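You operate a simulated robot arm through the tools that you are given. There is no shell and no other tool. Be economical: measure what you need, move in short steps, check, and stop when the job is done.

The job below is to be done with a simulated robot arm. You get a single attempt, and the scene is never put back.

Task
Give the yellow plug its blue seal and eject it.
Fine: push it home in the sealer, throw the lever once and bring it back; leave the plug in the socket; the other two plugs stay. Set down upright: what you pick out.

Only the result counts: the job must be done as asked and must still hold three seconds after the hand-in. Knocking over, shifting, dropping, spilling or breaking anything else fails it. Lids that push on must go on centred and level and be pressed home; caps that screw on are set level and turned clockwise until they are tight.

Robot
A 6-joint arm with a two-finger parallel gripper, fixed in place. Base frame: the origin is at the foot of the arm, x ahead of it, y to its left, z up. Lengths are in mm, angles in rad, forces in N, time in s.
With the tool pointing down near the work surface it reaches from about 140 to 580 mm from the base axis. Its first joint turns from -1.152 to 1.152 rad. Payload 2.1 kg.
The TCP is the grasp point between the finger pads, 30 mm short of the fingertips. In the tool frame z runs along the fingers and y along their closing line. The gripper opens to 94 mm. The fingers are 28 mm wide and 10 mm thick; the gripper's body (50 by 96 mm) begins 55 mm behind the TCP.
Orientation is told as [roll, pitch, yaw] about the base's x, y, z axes, in that order, counted from this pose: with the fingers straight down and closing along the base's y, the tool's x points along the base's -x, its y along +y and its z along -z.

Tools
- The arm moves only by the tool move_arm. Its argument "plan" is a list of rows, each a list of 7 numbers: the shift along the tool's x, y, z in mm, then the turn, a rotation vector about the tool's x, y, z in rad, then the finger opening in mm, from 0 to 94. In form: [[dx, dy, dz, ax, ay, az, gripper], ...]. A call has 1 to 8 rows; each row is the pose to reach, as a shift and turn from the pose commanded when the call began, along the tool's axes at that moment. Each row takes 0.2 s and may step no farther than 50 mm and 0.15 rad from the row before; otherwise, or with a gripper value out of range, the whole call is refused. A pose out of reach is approached as far as the arm can. The call stops where the force on the tool passes 40 N (or 10 N more than at its start, if that is more) or the arm is blocked; 0.2 s more then pass. Each finger travels about 72 mm/s and halts on what it meets, pressing with about 44 N; the grip force reading is that of the motor and also rises with nothing between the fingers. The clock runs only during rows and for 0.2 s after the last one: add rows that repeat a pose to give the fingers time. The reply holds the time, the measured pose of the TCP, the force on the tool along the base axes, the opening and the grip force, in the units named above and with some noise, with the torque about the TCP (base axes, N m) and any sound that the robot's microphone picked up, and new pictures: "pictures" is both (left out), scene, wrist or none.
- Cameras (640 x 400 px; columns grow to the right, rows downward): "scene" is fixed at [58.5, -376.8, 479.9]; the picture's right is [0.74, -0.67, 0.00], its down [-0.41, -0.45, -0.79] and it looks along [0.53, 0.59, -0.61] (base axes); focal length 327 px, centre (320, 200). "wrist" rides on the gripper at [76, 14, -102] in the tool frame; the picture's right is [-0.18, 0.98, 0.00], its down [-0.75, -0.14, -0.64] and it looks along [-0.63, -0.12, 0.77] (tool axes); focal length 243 px, centre (320, 200). There is no depth. A picture from a camera that has moved, and an enlarged one, comes with that camera's place and axes in the base frame and with its lens.
- inspect(camera, box): a new picture of the part [left, top, right, bottom] of that camera's present view, enlarged. No time passes.
- job_done(): hands the job in; it is judged then, once.

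Work in short steps. Places have to be worked out from the pictures, the camera data and where the tool is seen: move nearer, look again, correct. Check each grasp and each placing, and mend what went wrong. You have 120 turns and 200 pictures in all, those below and enlarged ones among them. Open the gripper and draw the arm clear of the work before you hand the job in, unless the task says otherwise; then end with one line.

The tools are called after "Request:" by a JSON object that holds its "method" and its "body". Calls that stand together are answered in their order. move_arm: Moves the arm, as the interface text tells. Its arguments: {"type":"object","properties":{"plan":{"type":"array"},"pictures":{"type":"string","enum":["both","scene","wrist","none"]}},"required":["plan"]} The other tools are called the same way: inspect (camera, box) takes an enlarged picture of a part of a camera's view; job_done () hands the job in.

At the start:

```text
t: 0.0
tool_pos: [385.8, 43.0, 270.3]
orientation: [-0.001, 0.001, -0.001]
force: [-0.1, -0.1, -0.1]
wrist_torque: [0.0, 0.0, 0.03]
opening: 93.8
grip_force: 0.0
```

scene: 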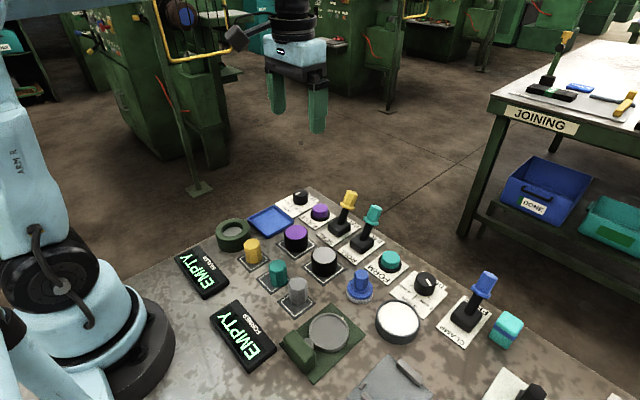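
wrist: 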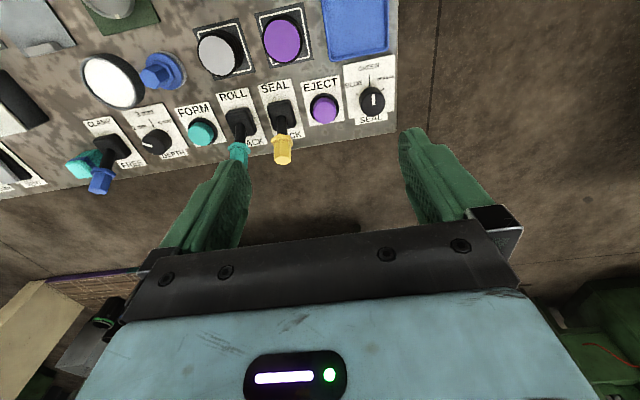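

I will look closer at the panel to identify the sealer, plugs, levers and dial.

Request:
{"method": "inspect", "body": {"camera": "scene", "box": [160, 180, 420, 340]}}

Request:
{"method": "inspect", "body": {"camera": "wrist", "box": [160, 0, 420, 170]}}

Request:
{"method": "inspect", "body": {"camera": "scene", "box": [320, 240, 580, 400]}}

```text
2.46 times, centred on (290, 260) of scene
camera zoom: at [58.5, -376.8, 479.9], right [0.74, -0.67, 0.0], down [-0.41, -0.45, -0.79], along [0.53, 0.59, -0.61], focal length 805 px, centre (394, 52)
```

zoom: 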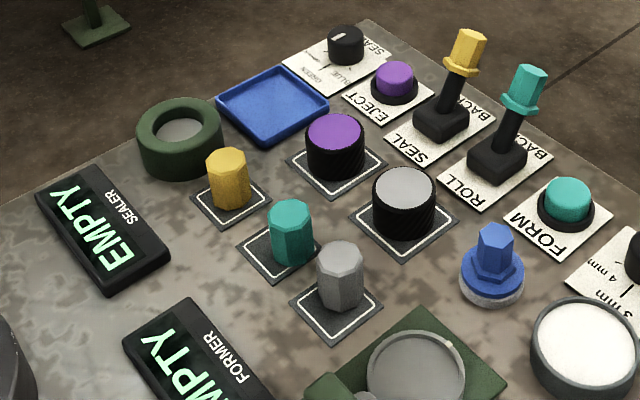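

```text
2.35 times, centred on (290, 85) of wrist
camera zoom: at [310.5, 57.6, 373.0], right [0.18, 0.98, 0.0], down [0.75, -0.14, 0.64], along [0.63, -0.12, -0.77], focal length 571 px, centre (391, 471)
```

zoom: 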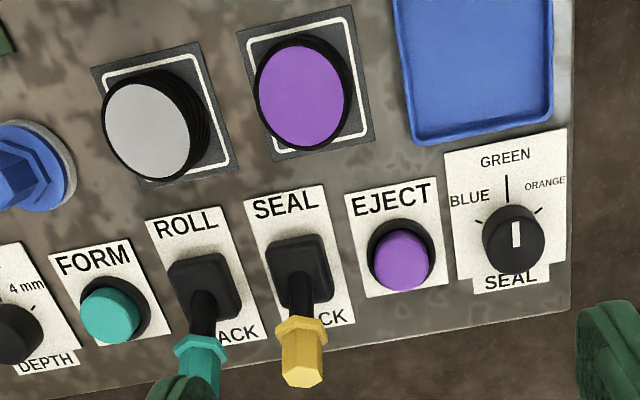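

```text
2.46 times, centred on (450, 320) of scene
camera zoom: at [58.5, -376.8, 479.9], right [0.74, -0.67, 0.0], down [-0.41, -0.45, -0.79], along [0.53, 0.59, -0.61], focal length 805 px, centre (0, -95)
```

zoom: 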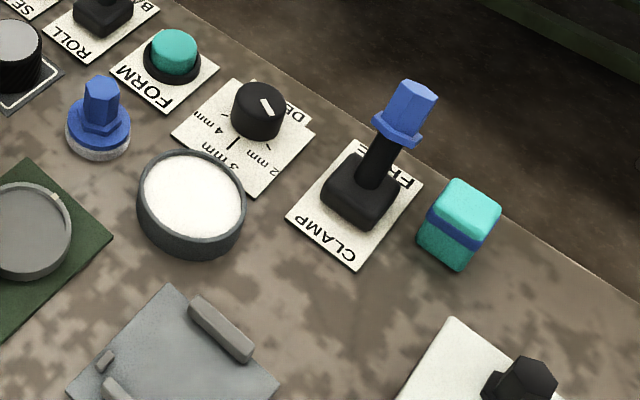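

The seal dial is at GREEN and must go to BLUE; I put the dial near (434,107), eject near (431,40), seal lever base near (434,-15), the sealer socket near (252,100), yellow plug near (250,32). First I move over the dial for a better look.

Request:
{"method": "move_arm", "body": {"plan": [[-16, 21, 40, 0, 0, 0, 70], [-32, 42, 80, 0, 0, 0, 60], [-40, 63, 125, 0, 0, 0, 60], [-40, 63, 125, 0, 0, 0, 60]]}}

```text
refused: row 3 steps farther than a row can; nothing moved
```

That call was refused for step size, so I split it into smaller steps.

Request:
{"method": "move_arm", "body": {"plan": [[-13, 21, 32, 0, 0, 0, 70], [-26, 42, 64, 0, 0, 0, 60], [-40, 63, 96, 0, 0, 0, 60], [-40, 63, 125, 0, 0, 0, 60]]}}

```text
t: 1.0
tool_pos: [425.7, 105.7, 145.0]
orientation: [-0.001, 0.0, -0.001]
force: [-0.2, -0.2, 0.4]
wrist_torque: [0.03, -0.02, -0.03]
opening: 60.1
grip_force: 0.0
camera wrist: at [349.7, 119.6, 246.6], right [0.18, 0.98, 0.0], down [0.75, -0.14, 0.64], along [0.63, -0.12, -0.77], focal length 243 px, centre (320, 200)
```

scene: 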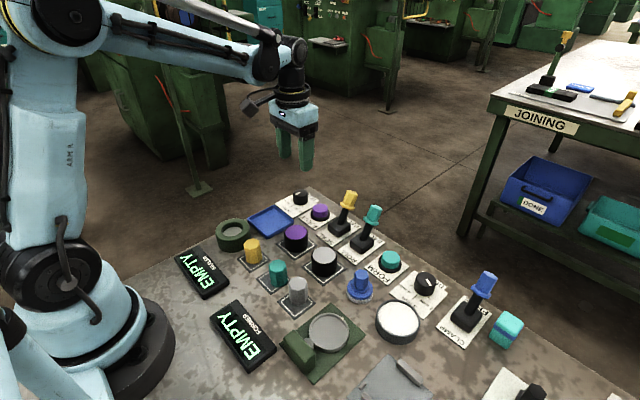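
wrist: 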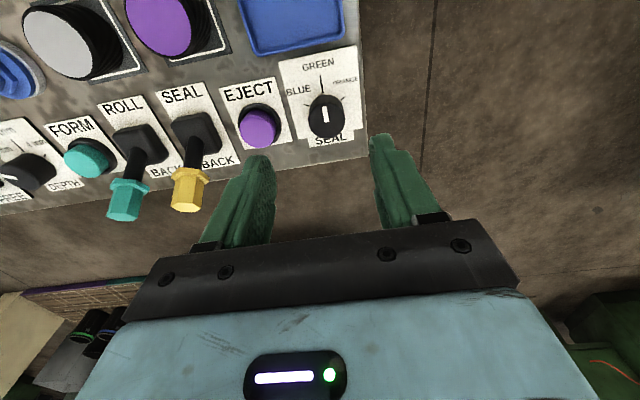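

Request:
{"method": "inspect", "body": {"camera": "wrist", "box": [200, 30, 400, 160]}}

Request:
{"method": "inspect", "body": {"camera": "scene", "box": [270, 130, 350, 230]}}

```text
3.08 times, centred on (300, 95) of wrist
camera zoom: at [349.7, 119.6, 246.6], right [0.18, 0.98, 0.0], down [0.75, -0.14, 0.64], along [0.63, -0.12, -0.77], focal length 746 px, centre (382, 523)
```

zoom: 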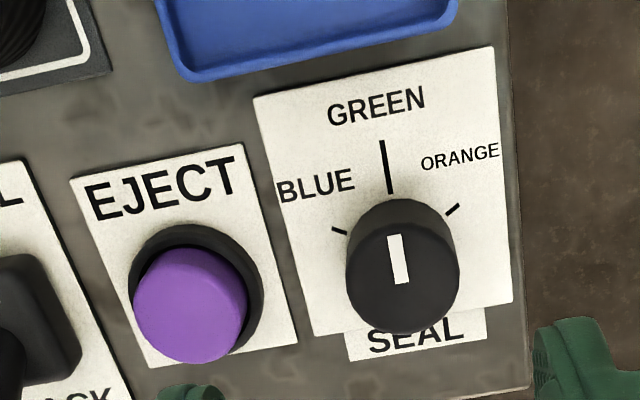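

```text
4.00 times, centred on (310, 180) of scene
camera zoom: at [58.5, -376.8, 479.9], right [0.74, -0.67, 0.0], down [-0.41, -0.45, -0.79], along [0.53, 0.59, -0.61], focal length 1308 px, centre (360, 280)
```

zoom: 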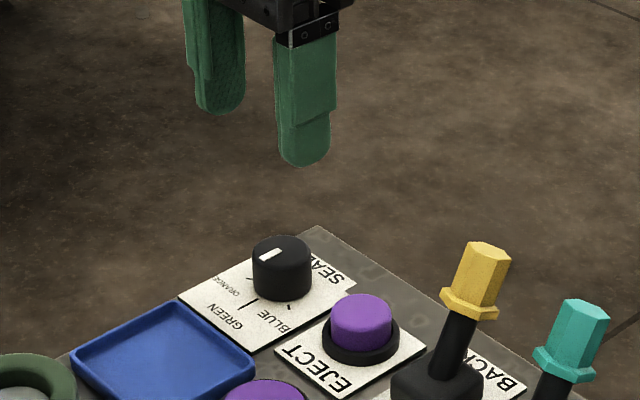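

Both views agree that the knob's top centre is at about (434,109,30), and blue lies about 60° counter-clockwise seen from above. I go down with the fingers straddling it and look before closing.

Request:
{"method": "move_arm", "body": {"plan": [[-8, 3.3, 40, 0, 0, 0, 60], [-8, 3.3, 70, 0, 0, 0, 60], [-8, 3.3, 97, 0, 0, 0, 60], [-8, 3.3, 97, 0, 0, 0, 60]]}}

```text
t: 2.0
tool_pos: [433.1, 110.9, 47.1]
orientation: [0.001, 0.001, 0.0]
force: [-0.1, -0.8, 0.4]
wrist_torque: [-0.01, -0.01, 0.02]
opening: 59.9
grip_force: 0.1
camera wrist: at [356.0, 123.6, 149.0], right [0.18, 0.98, 0.0], down [0.75, -0.14, 0.64], along [0.63, -0.12, -0.77], focal length 243 px, centre (320, 200)
```

scene: 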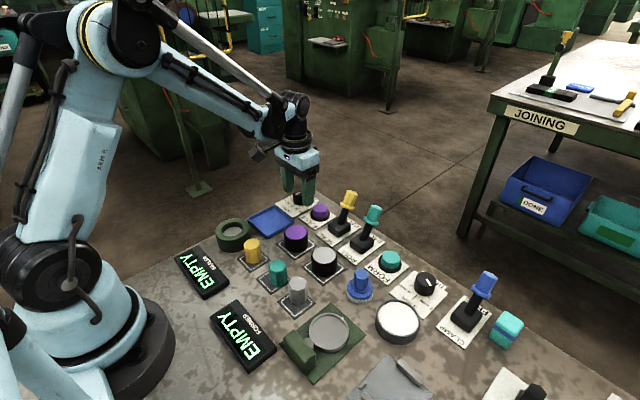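
wrist: 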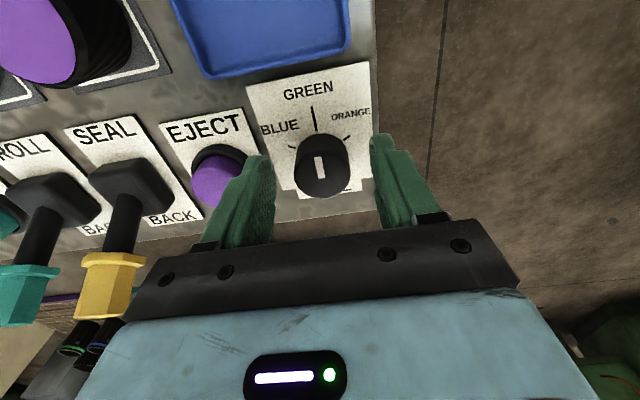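

The knob sits between the fingers. I go 3 mm lower and close.

Request:
{"method": "move_arm", "body": {"plan": [[0, 0, 3, 0, 0, 0, 60], [0, 0, 3, 0, 0, 0, 34], [0, 0, 3, 0, 0, 0, 20], [0, 0, 3, 0, 0, 0, 20]]}}

```text
t: 3.0
tool_pos: [434.1, 111.1, 45.1]
orientation: [0.0, 0.001, 0.001]
force: [1.0, 3.6, -3.3]
wrist_torque: [-0.28, 0.18, 0.03]
opening: 34.4
grip_force: 45.0
camera wrist: at [357.2, 123.8, 146.7], right [0.18, 0.98, 0.0], down [0.75, -0.14, 0.64], along [0.63, -0.12, -0.77], focal length 243 px, centre (320, 200)
```

scene: 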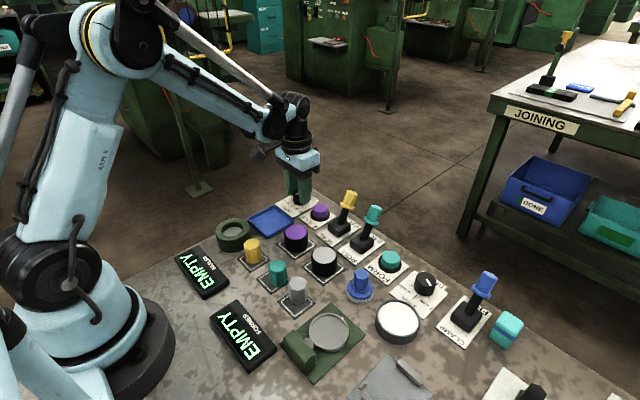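
wrist: 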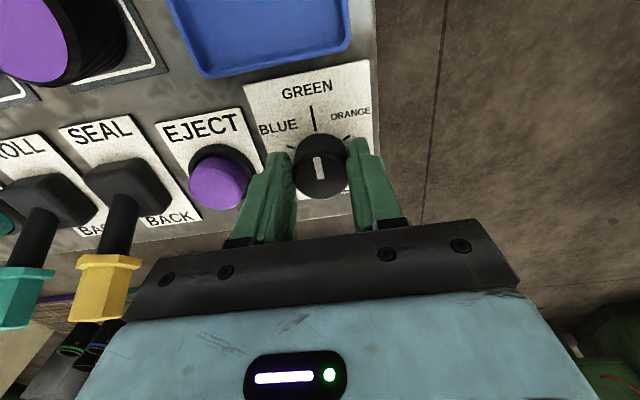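

The knob is gripped (34 mm). Now I turn it counter-clockwise seen from above, about 60°.

Request:
{"method": "move_arm", "body": {"plan": [[0, 0, 0, 0, 0, -0.15, 20], [0, 0, 0, 0, 0, -0.3, 20], [0, 0, 0, 0, 0, -0.45, 20], [0, 0, 0, 0, 0, -0.6, 20], [0, 0, 0, 0, 0, -0.75, 20], [0, 0, 0, 0, 0, -0.9, 20], [0, 0, 0, 0, 0, -1.05, 20], [0, 0, 0, 0, 0, -1.05, 20]]}}

```text
t: 4.8
tool_pos: [436.1, 107.8, 46.5]
orientation: [-0.011, 0.003, 1.047]
force: [20.6, -24.3, -11.3]
wrist_torque: [-0.56, 0.07, -0.46]
opening: 34.4
grip_force: 45.0
camera wrist: at [385.5, 49.3, 147.9], right [-0.76, 0.65, -0.01], down [0.49, 0.59, 0.64], along [0.42, 0.48, -0.77], focal length 243 px, centre (320, 200)
```

scene: 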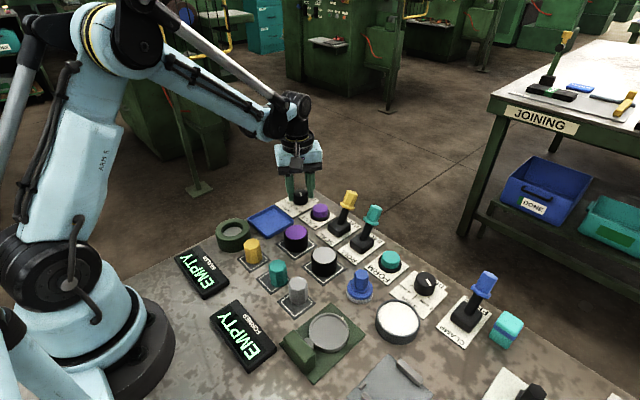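
wrist: 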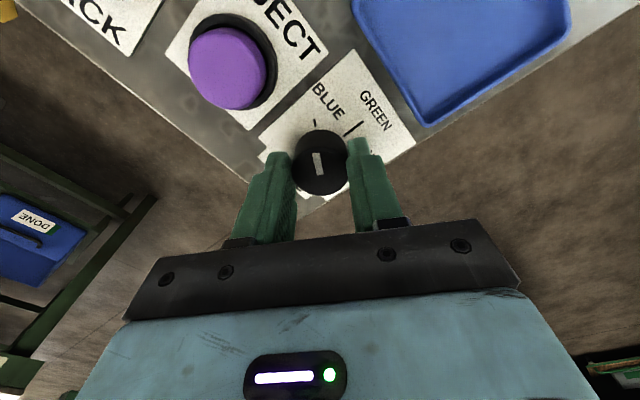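

The pointer lines up with the BLUE tick. I release, lift and inspect.

Request:
{"method": "move_arm", "body": {"plan": [[0, 0, 0, 0, 0, 0, 45], [0, 0, 0, 0, 0, 0, 60], [0, 0, -40, 0, 0, 0, 60], [0, 0, -80, 0, 0, 0, 60]], "pictures": "wrist"}}

Request:
{"method": "inspect", "body": {"camera": "wrist", "box": [220, 30, 420, 160]}}

```text
t: 5.8
tool_pos: [434.6, 111.1, 122.5]
orientation: [0.001, 0.0, 1.05]
force: [0.7, -0.6, -0.4]
wrist_torque: [0.0, -0.02, 0.0]
opening: 60.2
grip_force: 0.0
camera wrist: at [384.3, 51.3, 225.3], right [-0.76, 0.65, 0.0], down [0.5, 0.58, 0.64], along [0.42, 0.49, -0.77], focal length 243 px, centre (320, 200)
```

wrist: 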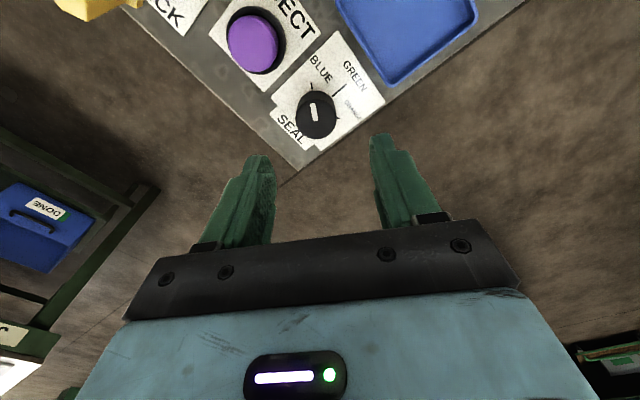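

```text
3.08 times, centred on (320, 95) of wrist
camera zoom: at [384.3, 51.3, 225.3], right [-0.76, 0.65, 0.0], down [0.5, 0.58, 0.64], along [0.42, 0.49, -0.77], focal length 746 px, centre (320, 523)
```

zoom: 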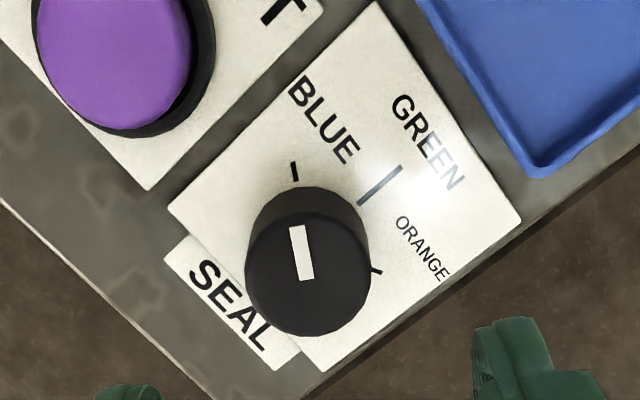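

The dial points to BLUE. I rotate back to yaw 0 and rise, then go to the yellow plug.

Request:
{"method": "move_arm", "body": {"plan": [[0, 0, -10, 0, 0, 0.15, 60], [0, 0, -20, 0, 0, 0.3, 60], [0, 0, -30, 0, 0, 0.45, 60], [0, 0, -40, 0, 0, 0.6, 60], [0, 0, -50, 0, 0, 0.75, 60], [0, 0, -60, 0, 0, 0.9, 60], [0, 0, -60, 0, 0, 1.05, 60]], "pictures": "none"}}

Request:
{"method": "move_arm", "body": {"plan": [[45, -15, 0, 0, 0, 0, 60], [90, -30, 0, 0, 0, 0, 60], [135, -45, 0, 0, 0, 0, 60], [180, -60, 0, 0, 0, 0, 60], [184, -78, 0, 0, 0, 0, 60], [184, -78, 0, 0, 0, 0, 60]]}}

```text
t: 7.4
tool_pos: [434.3, 110.6, 184.2]
orientation: [-0.001, 0.001, -0.003]
force: [0.2, 0.5, 0.4]
wrist_torque: [0.01, -0.01, 0.01]
opening: 59.8
grip_force: 0.1
```

```text
t: 8.8
tool_pos: [251.9, 31.5, 186.8]
orientation: [0.0, 0.0, 0.0]
force: [0.0, -0.1, 0.3]
wrist_torque: [-0.03, -0.02, 0.0]
opening: 60.1
grip_force: 0.2
camera wrist: at [176.4, 45.6, 288.6], right [0.18, 0.98, 0.0], down [0.75, -0.14, 0.64], along [0.63, -0.12, -0.77], focal length 243 px, centre (320, 200)
```

scene: 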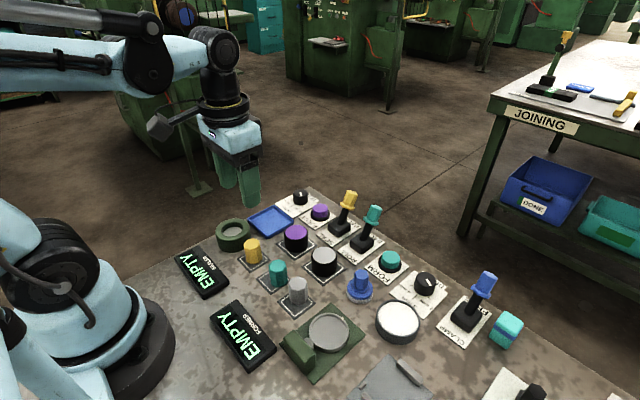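
wrist: 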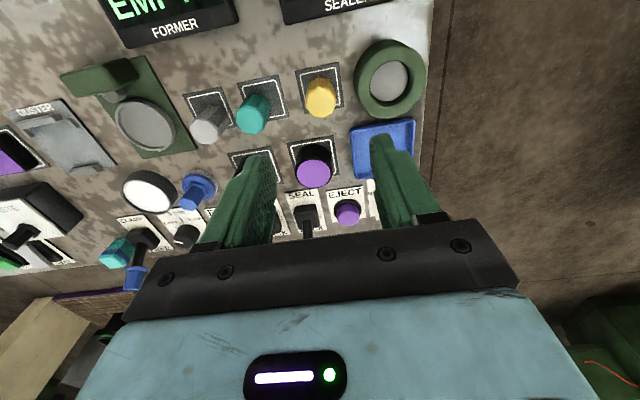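

Request:
{"method": "inspect", "body": {"camera": "wrist", "box": [230, 30, 440, 165]}}

Request:
{"method": "inspect", "body": {"camera": "scene", "box": [200, 200, 320, 275]}}

```text
2.96 times, centred on (335, 98) of wrist
camera zoom: at [176.4, 45.6, 288.6], right [0.18, 0.98, 0.0], down [0.75, -0.14, 0.64], along [0.63, -0.12, -0.77], focal length 719 px, centre (276, 504)
```

zoom: 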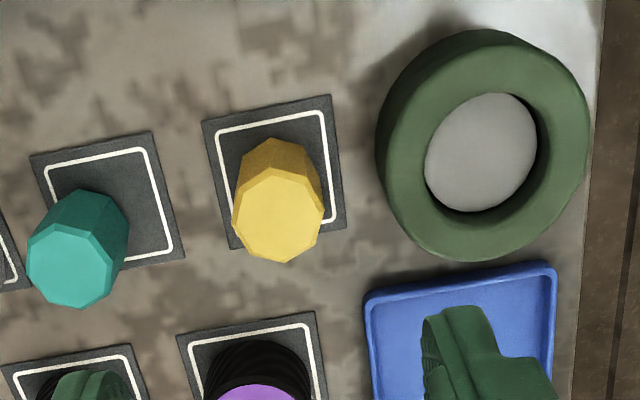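

```text
5.33 times, centred on (260, 238) of scene
camera zoom: at [58.5, -376.8, 479.9], right [0.74, -0.67, 0.0], down [-0.41, -0.45, -0.79], along [0.53, 0.59, -0.61], focal length 1744 px, centre (640, 0)
```

zoom: 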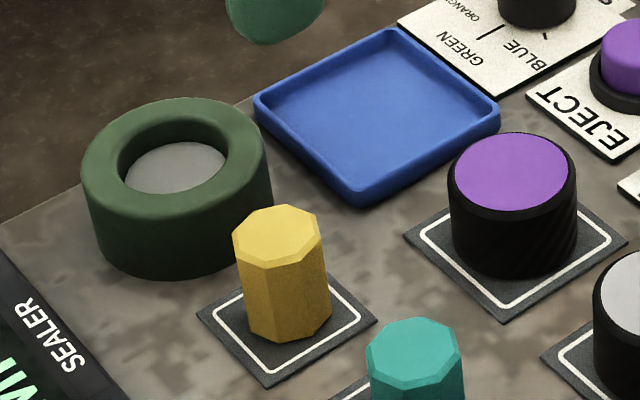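

Triangulating gives the plug top at about (254,31,43), 31 mm wide, and the socket centre at about (251,101) with its rim at z≈35. The socket is close, so I narrow the opening to 42, come to just above the plug and check.

Request:
{"method": "move_arm", "body": {"plan": [[-2, -0.5, 40, 0, 0, 0, 42], [-2, -0.5, 80, 0, 0, 0, 42], [-2, -0.5, 106, 0, 0, 0, 42], [-2, -0.5, 106, 0, 0, 0, 42]]}}

Request:
{"method": "inspect", "body": {"camera": "scene", "box": [200, 190, 320, 275]}}

Request:
{"method": "inspect", "body": {"camera": "wrist", "box": [200, 50, 440, 220]}}

```text
t: 9.8
tool_pos: [253.0, 30.6, 81.2]
orientation: [-0.001, 0.001, 0.0]
force: [-0.7, 0.0, 0.7]
wrist_torque: [0.0, -0.01, 0.01]
opening: 42.1
grip_force: 0.1
camera wrist: at [177.0, 45.5, 182.1], right [0.18, 0.98, 0.0], down [0.75, -0.14, 0.64], along [0.63, -0.12, -0.77], focal length 243 px, centre (320, 200)
```

scene: 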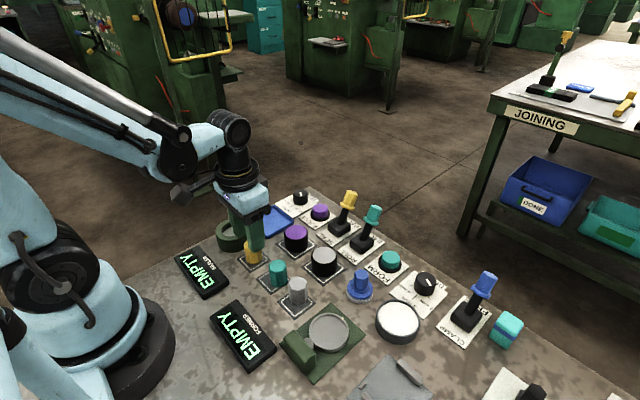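
wrist: 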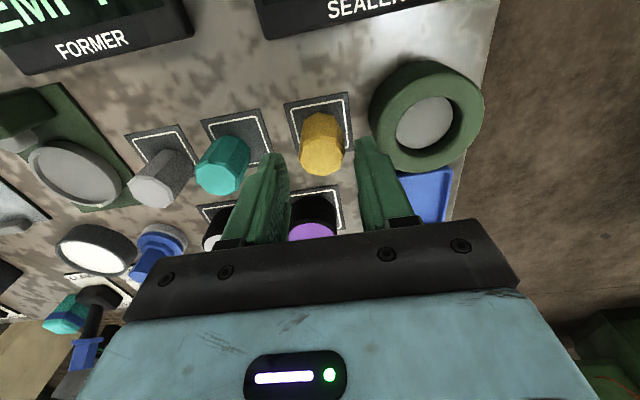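

```text
4.71 times, centred on (260, 232) of scene
camera zoom: at [58.5, -376.8, 479.9], right [0.74, -0.67, 0.0], down [-0.41, -0.45, -0.79], along [0.53, 0.59, -0.61], focal length 1539 px, centre (602, 47)
```

zoom: 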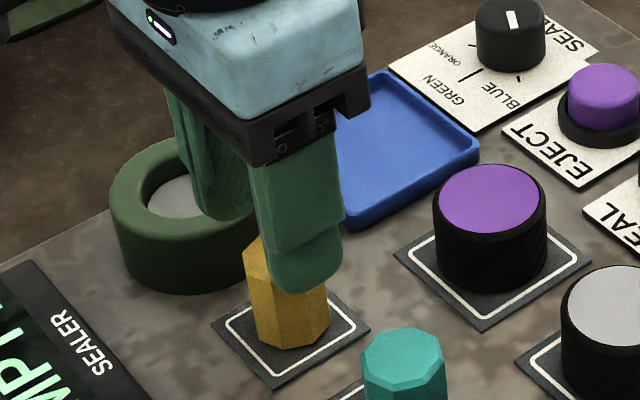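

```text
2.35 times, centred on (320, 135) of wrist
camera zoom: at [177.0, 45.5, 182.1], right [0.18, 0.98, 0.0], down [0.75, -0.14, 0.64], along [0.63, -0.12, -0.77], focal length 571 px, centre (320, 353)
```

zoom: 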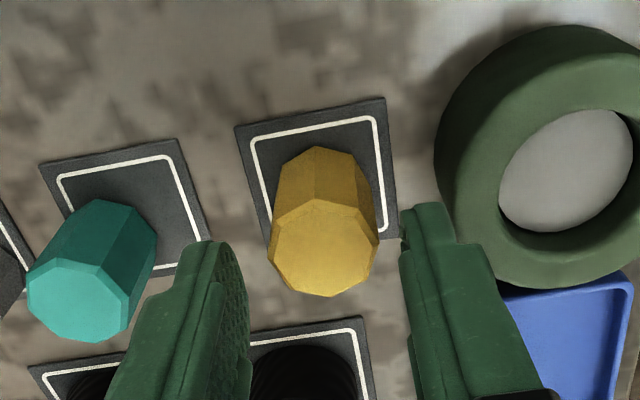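

The plug is centred at about (254,32). I descend to TCP z≈60 and close gently.

Request:
{"method": "move_arm", "body": {"plan": [[-1.2, 1.2, 12, 0, 0, 0, 42], [-1.2, 1.2, 21, 0, 0, 0, 42], [-1.2, 1.2, 21, 0, 0, 0, 28], [-1.2, 1.2, 21, 0, 0, 0, 20], [-1.2, 1.2, 21, 0, 0, 0, 20]]}}

Request:
{"method": "inspect", "body": {"camera": "scene", "box": [200, 190, 320, 275]}}

```text
t: 11.0
tool_pos: [253.7, 32.0, 59.8]
orientation: [-0.001, 0.0, 0.0]
force: [1.1, -0.1, 2.6]
wrist_torque: [0.06, -0.02, -0.01]
opening: 29.9
grip_force: 43.9
camera wrist: at [178.0, 46.0, 161.8], right [0.18, 0.98, 0.0], down [0.75, -0.14, 0.64], along [0.63, -0.12, -0.77], focal length 243 px, centre (320, 200)
```

scene: 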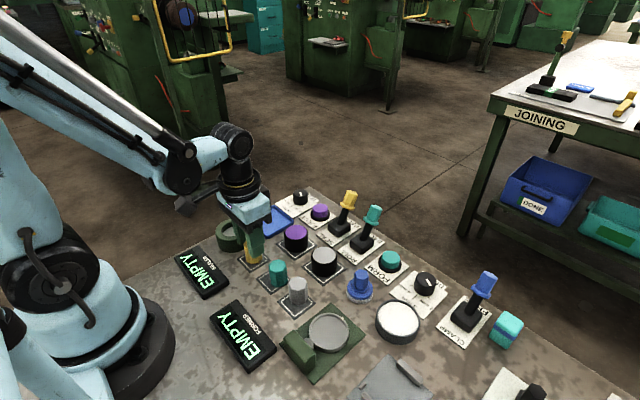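
wrist: 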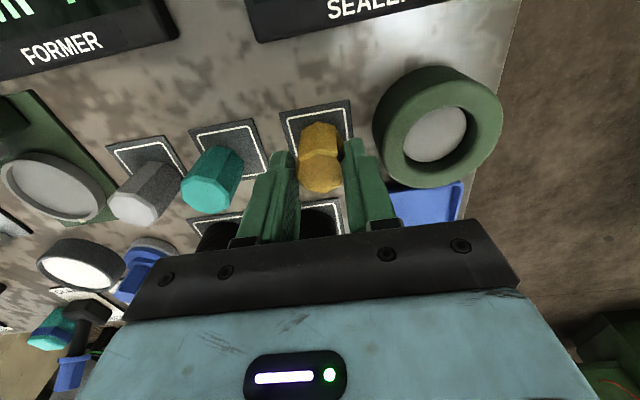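

```text
4.71 times, centred on (260, 232) of scene
camera zoom: at [58.5, -376.8, 480.0], right [0.74, -0.67, 0.0], down [-0.41, -0.45, -0.79], along [0.53, 0.59, -0.61], focal length 1539 px, centre (602, 47)
```

zoom: 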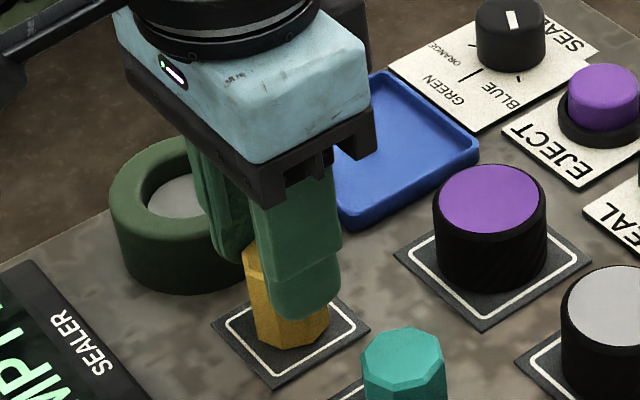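

Gripped at 29.9 mm. I lift straight up, then move over the socket.

Request:
{"method": "move_arm", "body": {"plan": [[0, 0, -30, 0, 0, 0, 20], [0, 0, -55, 0, 0, 0, 20], [1.5, 35, -55, 0, 0, 0, 20], [2.5, 69, -55, 0, 0, 0, 20], [2.5, 69, -55, 0, 0, 0, 20]]}}

Request:
{"method": "inspect", "body": {"camera": "scene", "box": [180, 150, 320, 275]}}

Request:
{"method": "inspect", "body": {"camera": "wrist", "box": [200, 50, 440, 220]}}

```text
t: 12.2
tool_pos: [251.9, 102.2, 113.9]
orientation: [-0.001, 0.001, 0.0]
force: [-0.3, -0.2, -1.4]
wrist_torque: [-0.01, 0.03, -0.01]
opening: 30.0
grip_force: 43.7
camera wrist: at [175.2, 116.5, 214.6], right [0.18, 0.98, 0.0], down [0.75, -0.14, 0.64], along [0.63, -0.12, -0.77], focal length 243 px, centre (320, 200)
```

scene: 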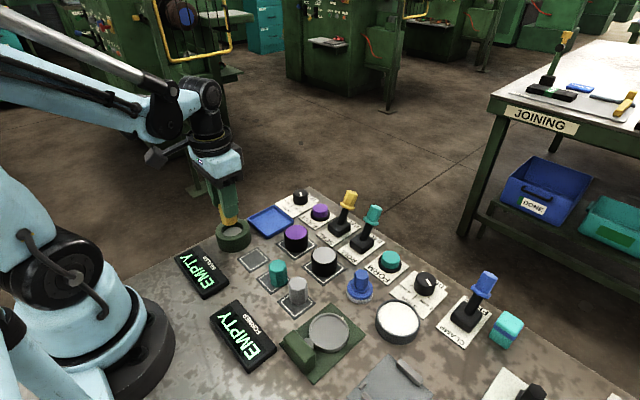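
wrist: 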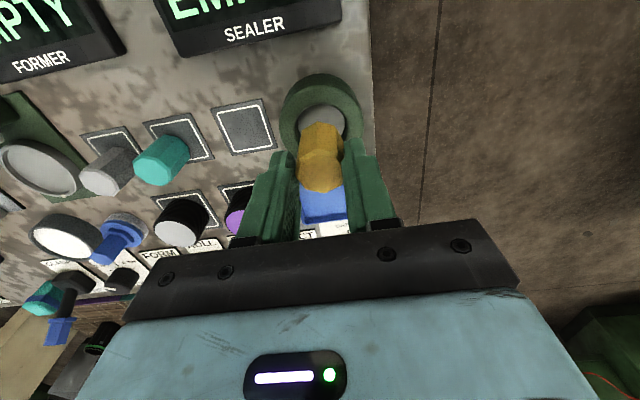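

```text
3.20 times, centred on (250, 212) of scene
camera zoom: at [58.5, -376.8, 479.9], right [0.74, -0.67, 0.0], down [-0.41, -0.45, -0.79], along [0.53, 0.59, -0.61], focal length 1047 px, centre (544, 160)
```

zoom: 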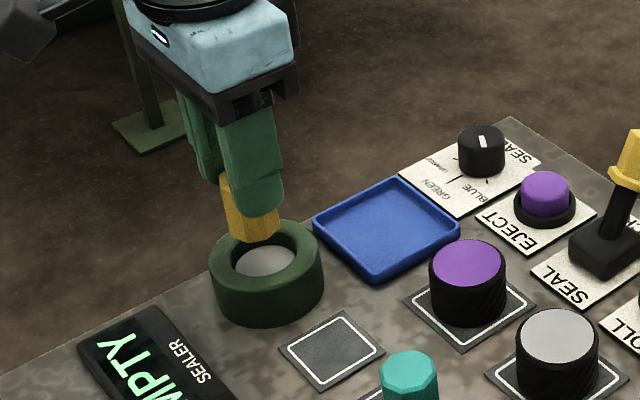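

```text
2.35 times, centred on (320, 135) of wrist
camera zoom: at [175.2, 116.5, 214.6], right [0.18, 0.98, 0.0], down [0.75, -0.14, 0.64], along [0.63, -0.12, -0.77], focal length 571 px, centre (320, 353)
```

zoom: 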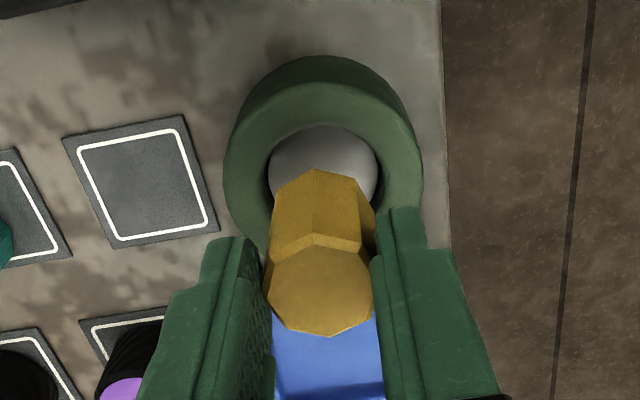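

The plug is held above the socket. I lower it to just above the rim to check centring.

Request:
{"method": "move_arm", "body": {"plan": [[0.6, -0.5, 8, 0, 0, 0, 20], [0.6, -0.5, 15, 0, 0, 0, 20], [0.6, -0.5, 15, 0, 0, 0, 20]], "pictures": "none"}}

Request:
{"method": "inspect", "body": {"camera": "scene", "box": [200, 180, 280, 260]}}

Request:
{"method": "inspect", "body": {"camera": "wrist", "box": [240, 50, 400, 220]}}

```text
t: 13.0
tool_pos: [251.5, 102.4, 97.3]
orientation: [0.0, -0.001, 0.0]
force: [-0.3, -0.8, -1.2]
wrist_torque: [0.02, -0.05, -0.01]
opening: 30.1
grip_force: 43.9
```

```text
5.00 times, centred on (240, 220) of scene
camera zoom: at [58.5, -376.8, 479.9], right [0.74, -0.67, 0.0], down [-0.41, -0.45, -0.79], along [0.53, 0.59, -0.61], focal length 1635 px, centre (720, 100)
```

zoom: 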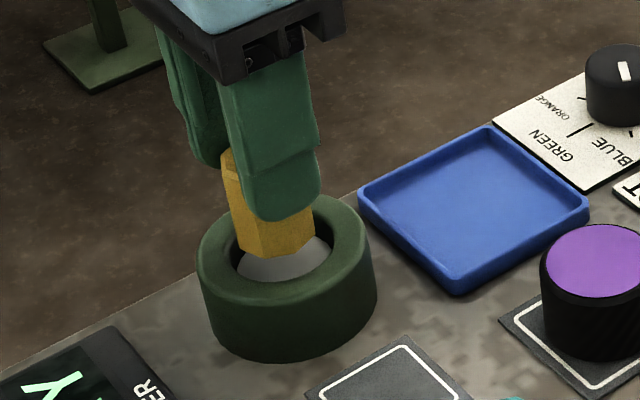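

```text
2.35 times, centred on (320, 135) of wrist
camera zoom: at [175.5, 115.9, 199.6], right [0.18, 0.98, 0.0], down [0.75, -0.14, 0.64], along [0.63, -0.12, -0.77], focal length 571 px, centre (320, 353)
```

zoom: 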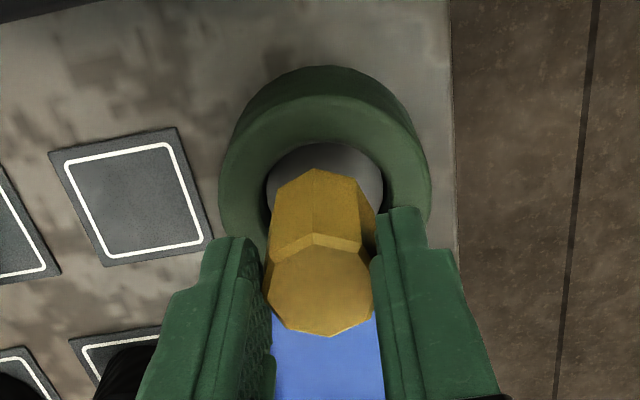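

In y it looks centred; the plug may still be 10–15 mm above the rim. I lower 7 mm and look again.

Request:
{"method": "move_arm", "body": {"plan": [[0, 0, 4, 0, 0, 0, 20], [0, 0, 7, 0, 0, 0, 20], [0, 0, 7, 0, 0, 0, 20]], "pictures": "none"}}

Request:
{"method": "inspect", "body": {"camera": "scene", "box": [210, 195, 270, 255]}}

Request:
{"method": "inspect", "body": {"camera": "wrist", "box": [270, 60, 370, 160]}}

```text
t: 13.8
tool_pos: [251.1, 102.6, 92.5]
orientation: [0.001, 0.0, 0.0]
force: [0.3, -0.2, 0.0]
wrist_torque: [0.02, 0.01, 0.01]
opening: 29.9
grip_force: 43.9
```

```text
6.67 times, centred on (240, 225) of scene
camera zoom: at [58.5, -376.8, 479.9], right [0.74, -0.67, 0.0], down [-0.41, -0.45, -0.79], along [0.53, 0.59, -0.61], focal length 2180 px, centre (853, 33)
```

zoom: 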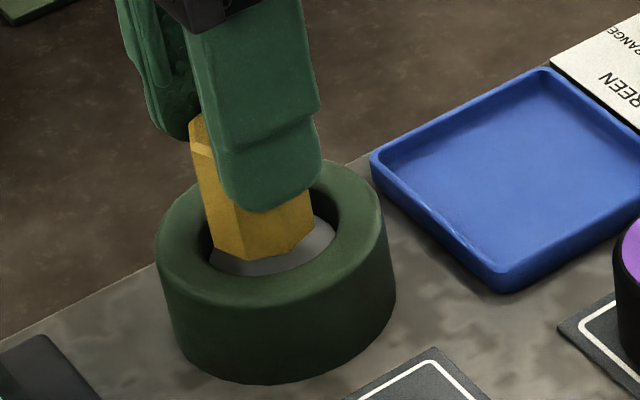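

```text
4.00 times, centred on (320, 110) of wrist
camera zoom: at [174.8, 116.0, 193.9], right [0.18, 0.98, 0.0], down [0.75, -0.14, 0.64], along [0.63, -0.12, -0.77], focal length 970 px, centre (320, 560)
```

zoom: 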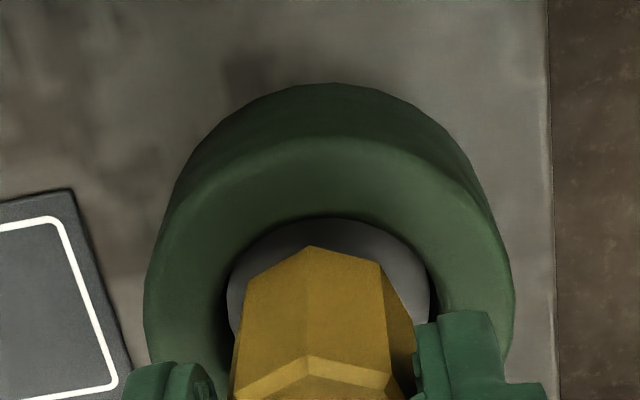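

The estimates suggest the socket centre is about 2–3 mm further in +x. I shift, lower a few mm, and watch force.

Request:
{"method": "move_arm", "body": {"plan": [[-2.5, 0.3, 0, 0, 0, 0, 20], [-2.5, 0.3, 3, 0, 0, 0, 20], [-2.5, 0.3, 6, 0, 0, 0, 20], [-2.5, 0.3, 6, 0, 0, 0, 20]], "pictures": "none"}}

Request:
{"method": "inspect", "body": {"camera": "scene", "box": [210, 195, 270, 255]}}

Request:
{"method": "inspect", "body": {"camera": "wrist", "box": [270, 60, 370, 160]}}

```text
t: 14.8
tool_pos: [252.2, 102.4, 85.4]
orientation: [0.0, 0.001, 0.0]
force: [-0.1, 0.2, -0.5]
wrist_torque: [0.01, 0.01, -0.02]
opening: 29.9
grip_force: 43.7
```

```text
6.67 times, centred on (240, 225) of scene
camera zoom: at [58.5, -376.8, 479.9], right [0.74, -0.67, 0.0], down [-0.41, -0.45, -0.79], along [0.53, 0.59, -0.61], focal length 2180 px, centre (853, 33)
```

zoom: 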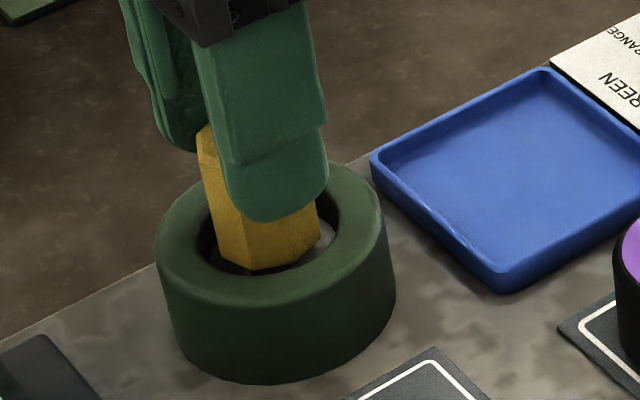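

```text
4.00 times, centred on (320, 110) of wrist
camera zoom: at [176.5, 116.8, 188.1], right [0.18, 0.98, 0.0], down [0.75, -0.14, 0.64], along [0.63, -0.12, -0.77], focal length 970 px, centre (320, 560)
```

zoom: 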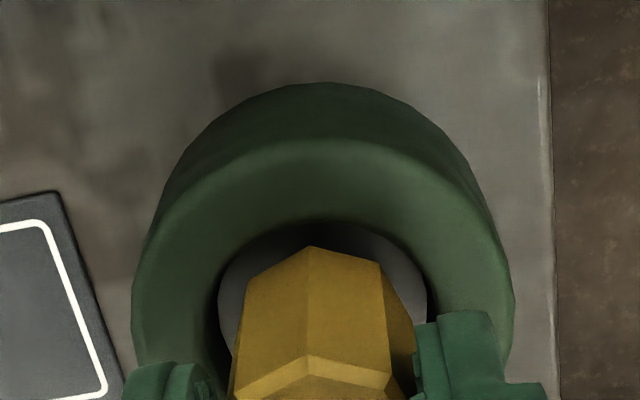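

Now centred within about a millimetre and just at the rim. I continue down gently.

Request:
{"method": "move_arm", "body": {"plan": [[-0.7, 0, 3, 0, 0, 0, 20], [-0.7, 0, 6, 0, 0, 0, 20], [-0.7, 0, 9, 0, 0, 0, 20], [-0.7, 0, 9, 0, 0, 0, 20]], "pictures": "none"}}

Request:
{"method": "inspect", "body": {"camera": "scene", "box": [210, 195, 270, 255]}}

Request:
{"method": "inspect", "body": {"camera": "wrist", "box": [270, 60, 370, 160]}}

```text
t: 15.8
tool_pos: [253.5, 101.6, 79.8]
orientation: [-0.001, -0.001, 0.001]
force: [-0.8, 0.8, 2.0]
wrist_torque: [-0.04, -0.01, -0.01]
opening: 30.0
grip_force: 44.1
```

```text
6.67 times, centred on (240, 225) of scene
camera zoom: at [58.5, -376.8, 479.9], right [0.74, -0.67, 0.0], down [-0.41, -0.45, -0.79], along [0.53, 0.59, -0.61], focal length 2180 px, centre (853, 33)
```

zoom: 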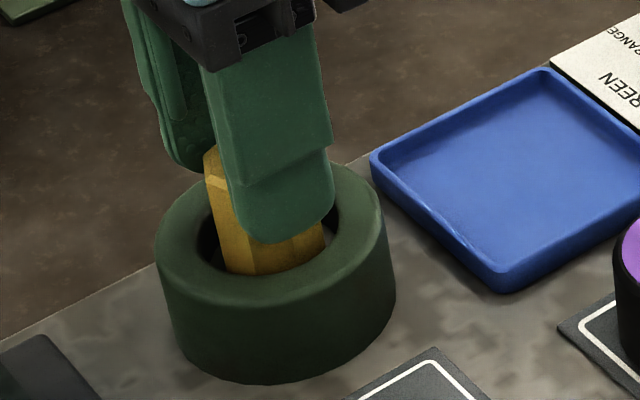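

```text
4.00 times, centred on (320, 110) of wrist
camera zoom: at [176.8, 116.1, 180.3], right [0.18, 0.98, 0.0], down [0.75, -0.14, 0.64], along [0.63, -0.12, -0.77], focal length 970 px, centre (320, 560)
```

zoom: 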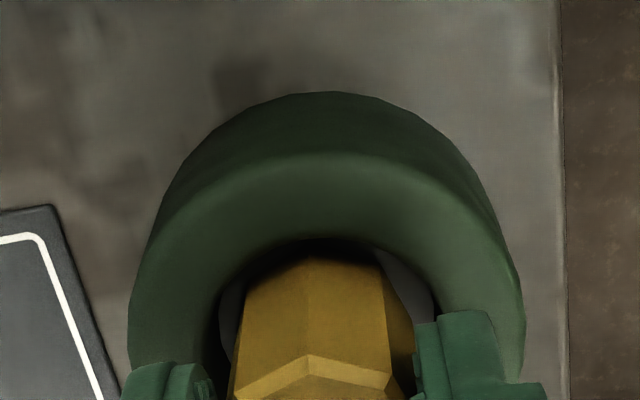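

The plug is entering the hole. I push on downward gently, watching the force.

Request:
{"method": "move_arm", "body": {"plan": [[0, 0, 2, 0, 0, 0, 20], [0, 0, 4, 0, 0, 0, 20], [0, 0, 4, 0, 0, 0, 20]], "pictures": "none"}}

Request:
{"method": "inspect", "body": {"camera": "scene", "box": [210, 195, 270, 255]}}

```text
t: 16.6
tool_pos: [252.8, 101.9, 74.1]
orientation: [-0.001, 0.0, -0.001]
force: [1.4, -0.1, 2.3]
wrist_torque: [-0.07, -0.02, 0.01]
opening: 29.8
grip_force: 43.6
```

```text
6.67 times, centred on (240, 225) of scene
camera zoom: at [58.5, -376.8, 479.9], right [0.74, -0.67, 0.0], down [-0.41, -0.45, -0.79], along [0.53, 0.59, -0.61], focal length 2180 px, centre (853, 33)
```

zoom: 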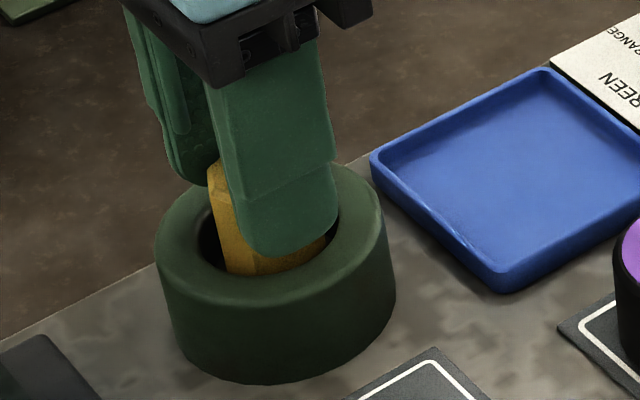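

It's going in freely. I go another 6 mm in small steps.

Request:
{"method": "move_arm", "body": {"plan": [[0, 0, 2, 0, 0, 0, 20], [0, 0, 4, 0, 0, 0, 20], [0, 0, 6, 0, 0, 0, 20], [0, 0, 6, 0, 0, 0, 20]], "pictures": "none"}}

Request:
{"method": "inspect", "body": {"camera": "scene", "box": [210, 195, 270, 255]}}

Request:
{"method": "inspect", "body": {"camera": "wrist", "box": [220, 0, 400, 180]}}

```text
t: 17.6
tool_pos: [252.8, 102.1, 67.3]
orientation: [0.002, -0.001, 0.0]
force: [-3.8, -1.1, 11.8]
wrist_torque: [-0.04, 0.15, 0.0]
opening: 29.9
grip_force: 44.0
```

```text
6.67 times, centred on (240, 225) of scene
camera zoom: at [58.5, -376.8, 479.9], right [0.74, -0.67, 0.0], down [-0.41, -0.45, -0.79], along [0.53, 0.59, -0.61], focal length 2180 px, centre (853, 33)
```

zoom: 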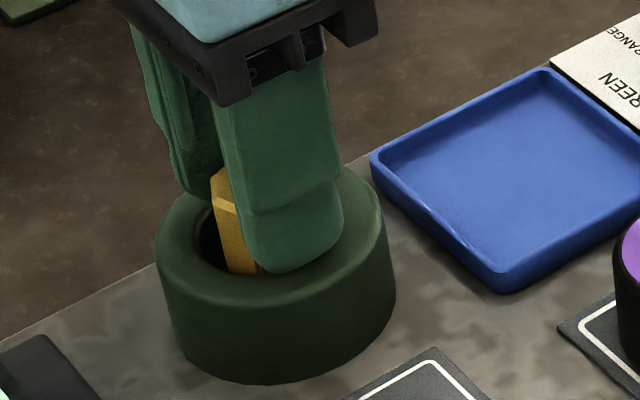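

```text
2.22 times, centred on (310, 90) of wrist
camera zoom: at [177.4, 115.6, 168.9], right [0.18, 0.98, 0.0], down [0.75, -0.14, 0.64], along [0.63, -0.12, -0.77], focal length 539 px, centre (342, 444)
```

zoom: 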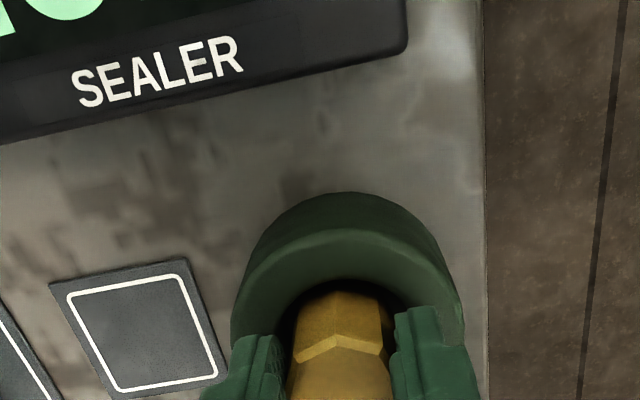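

There is 12 N of upward force: contact with the floor or rim. I check the sealer display.

Request:
{"method": "inspect", "body": {"camera": "scene", "box": [165, 190, 285, 310]}}

```text
3.33 times, centred on (225, 250) of scene
camera zoom: at [58.5, -376.8, 479.9], right [0.74, -0.67, 0.0], down [-0.41, -0.45, -0.79], along [0.53, 0.59, -0.61], focal length 1090 px, centre (637, 33)
```

zoom: 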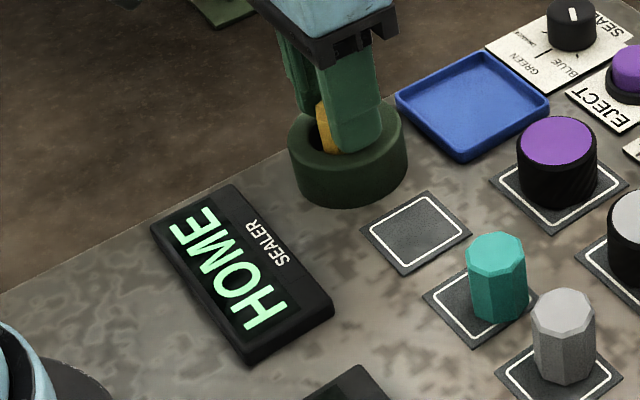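

The display reads HOME. I release, lift clear and confirm it stays.

Request:
{"method": "move_arm", "body": {"plan": [[0, 0, 0, 0, 0, 0, 36], [0, 0, 0, 0, 0, 0, 42], [0, 0, -30, 0, 0, 0, 42], [0, 0, -70, 0, 0, 0, 42], [0, 0, -110, 0, 0, 0, 42], [0, 0, -110, 0, 0, 0, 42]]}}

Request:
{"method": "inspect", "body": {"camera": "scene", "box": [165, 190, 285, 310]}}

```text
t: 19.0
tool_pos: [251.4, 100.3, 176.1]
orientation: [-0.002, -0.001, -0.002]
force: [-0.1, -0.1, 0.0]
wrist_torque: [-0.01, 0.0, -0.01]
opening: 42.1
grip_force: 0.1
camera wrist: at [175.7, 114.7, 278.0], right [0.18, 0.98, 0.0], down [0.75, -0.14, 0.64], along [0.63, -0.12, -0.77], focal length 243 px, centre (320, 200)
```

scene: 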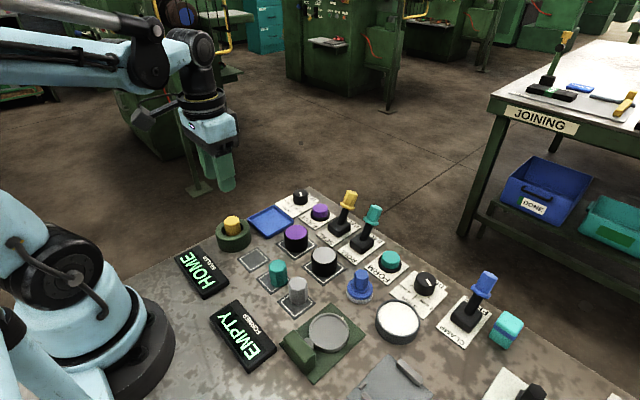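
wrist: 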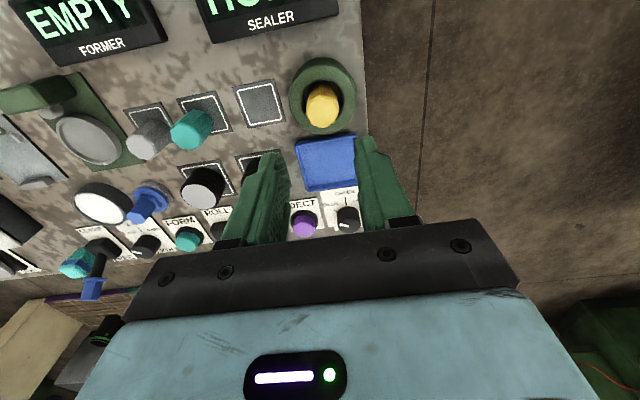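

```text
3.33 times, centred on (225, 250) of scene
camera zoom: at [58.5, -376.8, 479.9], right [0.74, -0.67, 0.0], down [-0.41, -0.45, -0.79], along [0.53, 0.59, -0.61], focal length 1090 px, centre (637, 33)
```

zoom: 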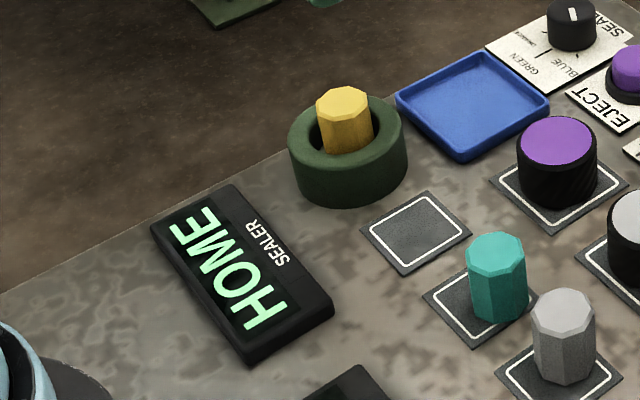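

The plug stays HOME and upright. Next comes the yellow SEAL lever, with its tip near (463,-22,88) and leaning to +x (BACK). I close the fingers and go behind it at height.

Request:
{"method": "move_arm", "body": {"plan": [[-41, -20, -3, 0, 0, 0, 30], [-82, -40, -3, 0, 0, 0, 15], [-123, -60, -3, 0, 0, 0, 0], [-165, -80, -3, 0, 0, 0, 0], [-207, -101, -3, 0, 0, 0, 0], [-249, -122, -3, 0, 0, 0, 0], [-249, -122, -3, 0, 0, 0, 0]]}}

Request:
{"method": "inspect", "body": {"camera": "scene", "box": [290, 130, 410, 260]}}

```text
t: 20.6
tool_pos: [505.6, -21.2, 176.3]
orientation: [0.001, -0.001, 0.0]
force: [-0.2, 0.3, -0.7]
wrist_torque: [0.0, 0.01, 0.0]
opening: 0.0
grip_force: 32.7
camera wrist: at [429.6, -8.1, 278.2], right [0.18, 0.98, 0.0], down [0.75, -0.14, 0.64], along [0.63, -0.12, -0.77], focal length 243 px, centre (320, 200)
```

scene: 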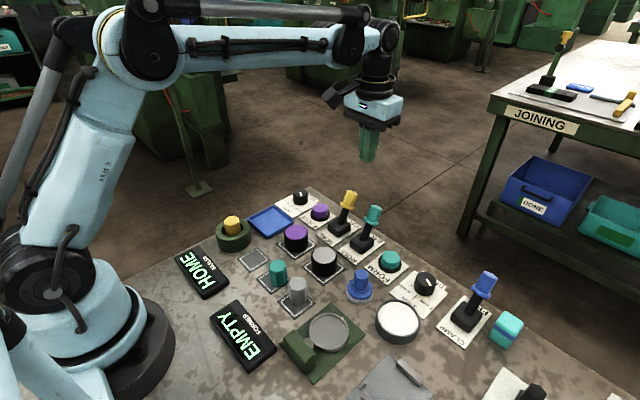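
wrist: 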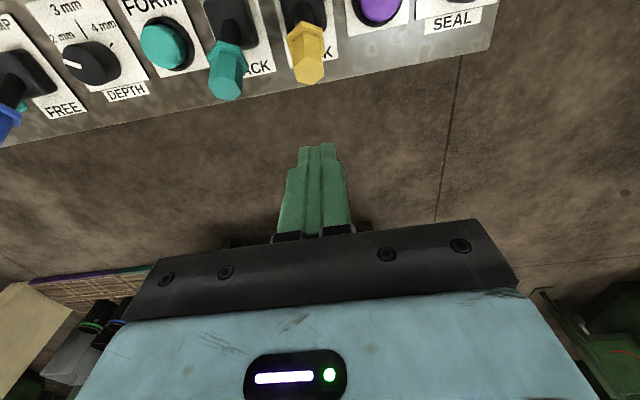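

```text
3.08 times, centred on (350, 195) of scene
camera zoom: at [58.5, -376.8, 479.9], right [0.74, -0.67, 0.0], down [-0.41, -0.45, -0.79], along [0.53, 0.59, -0.61], focal length 1006 px, centre (228, 215)
```

zoom: 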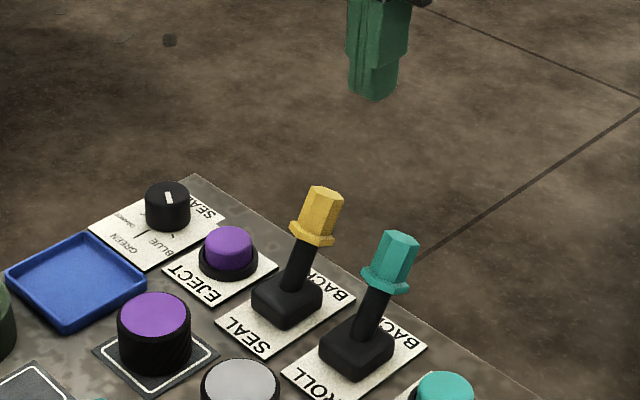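

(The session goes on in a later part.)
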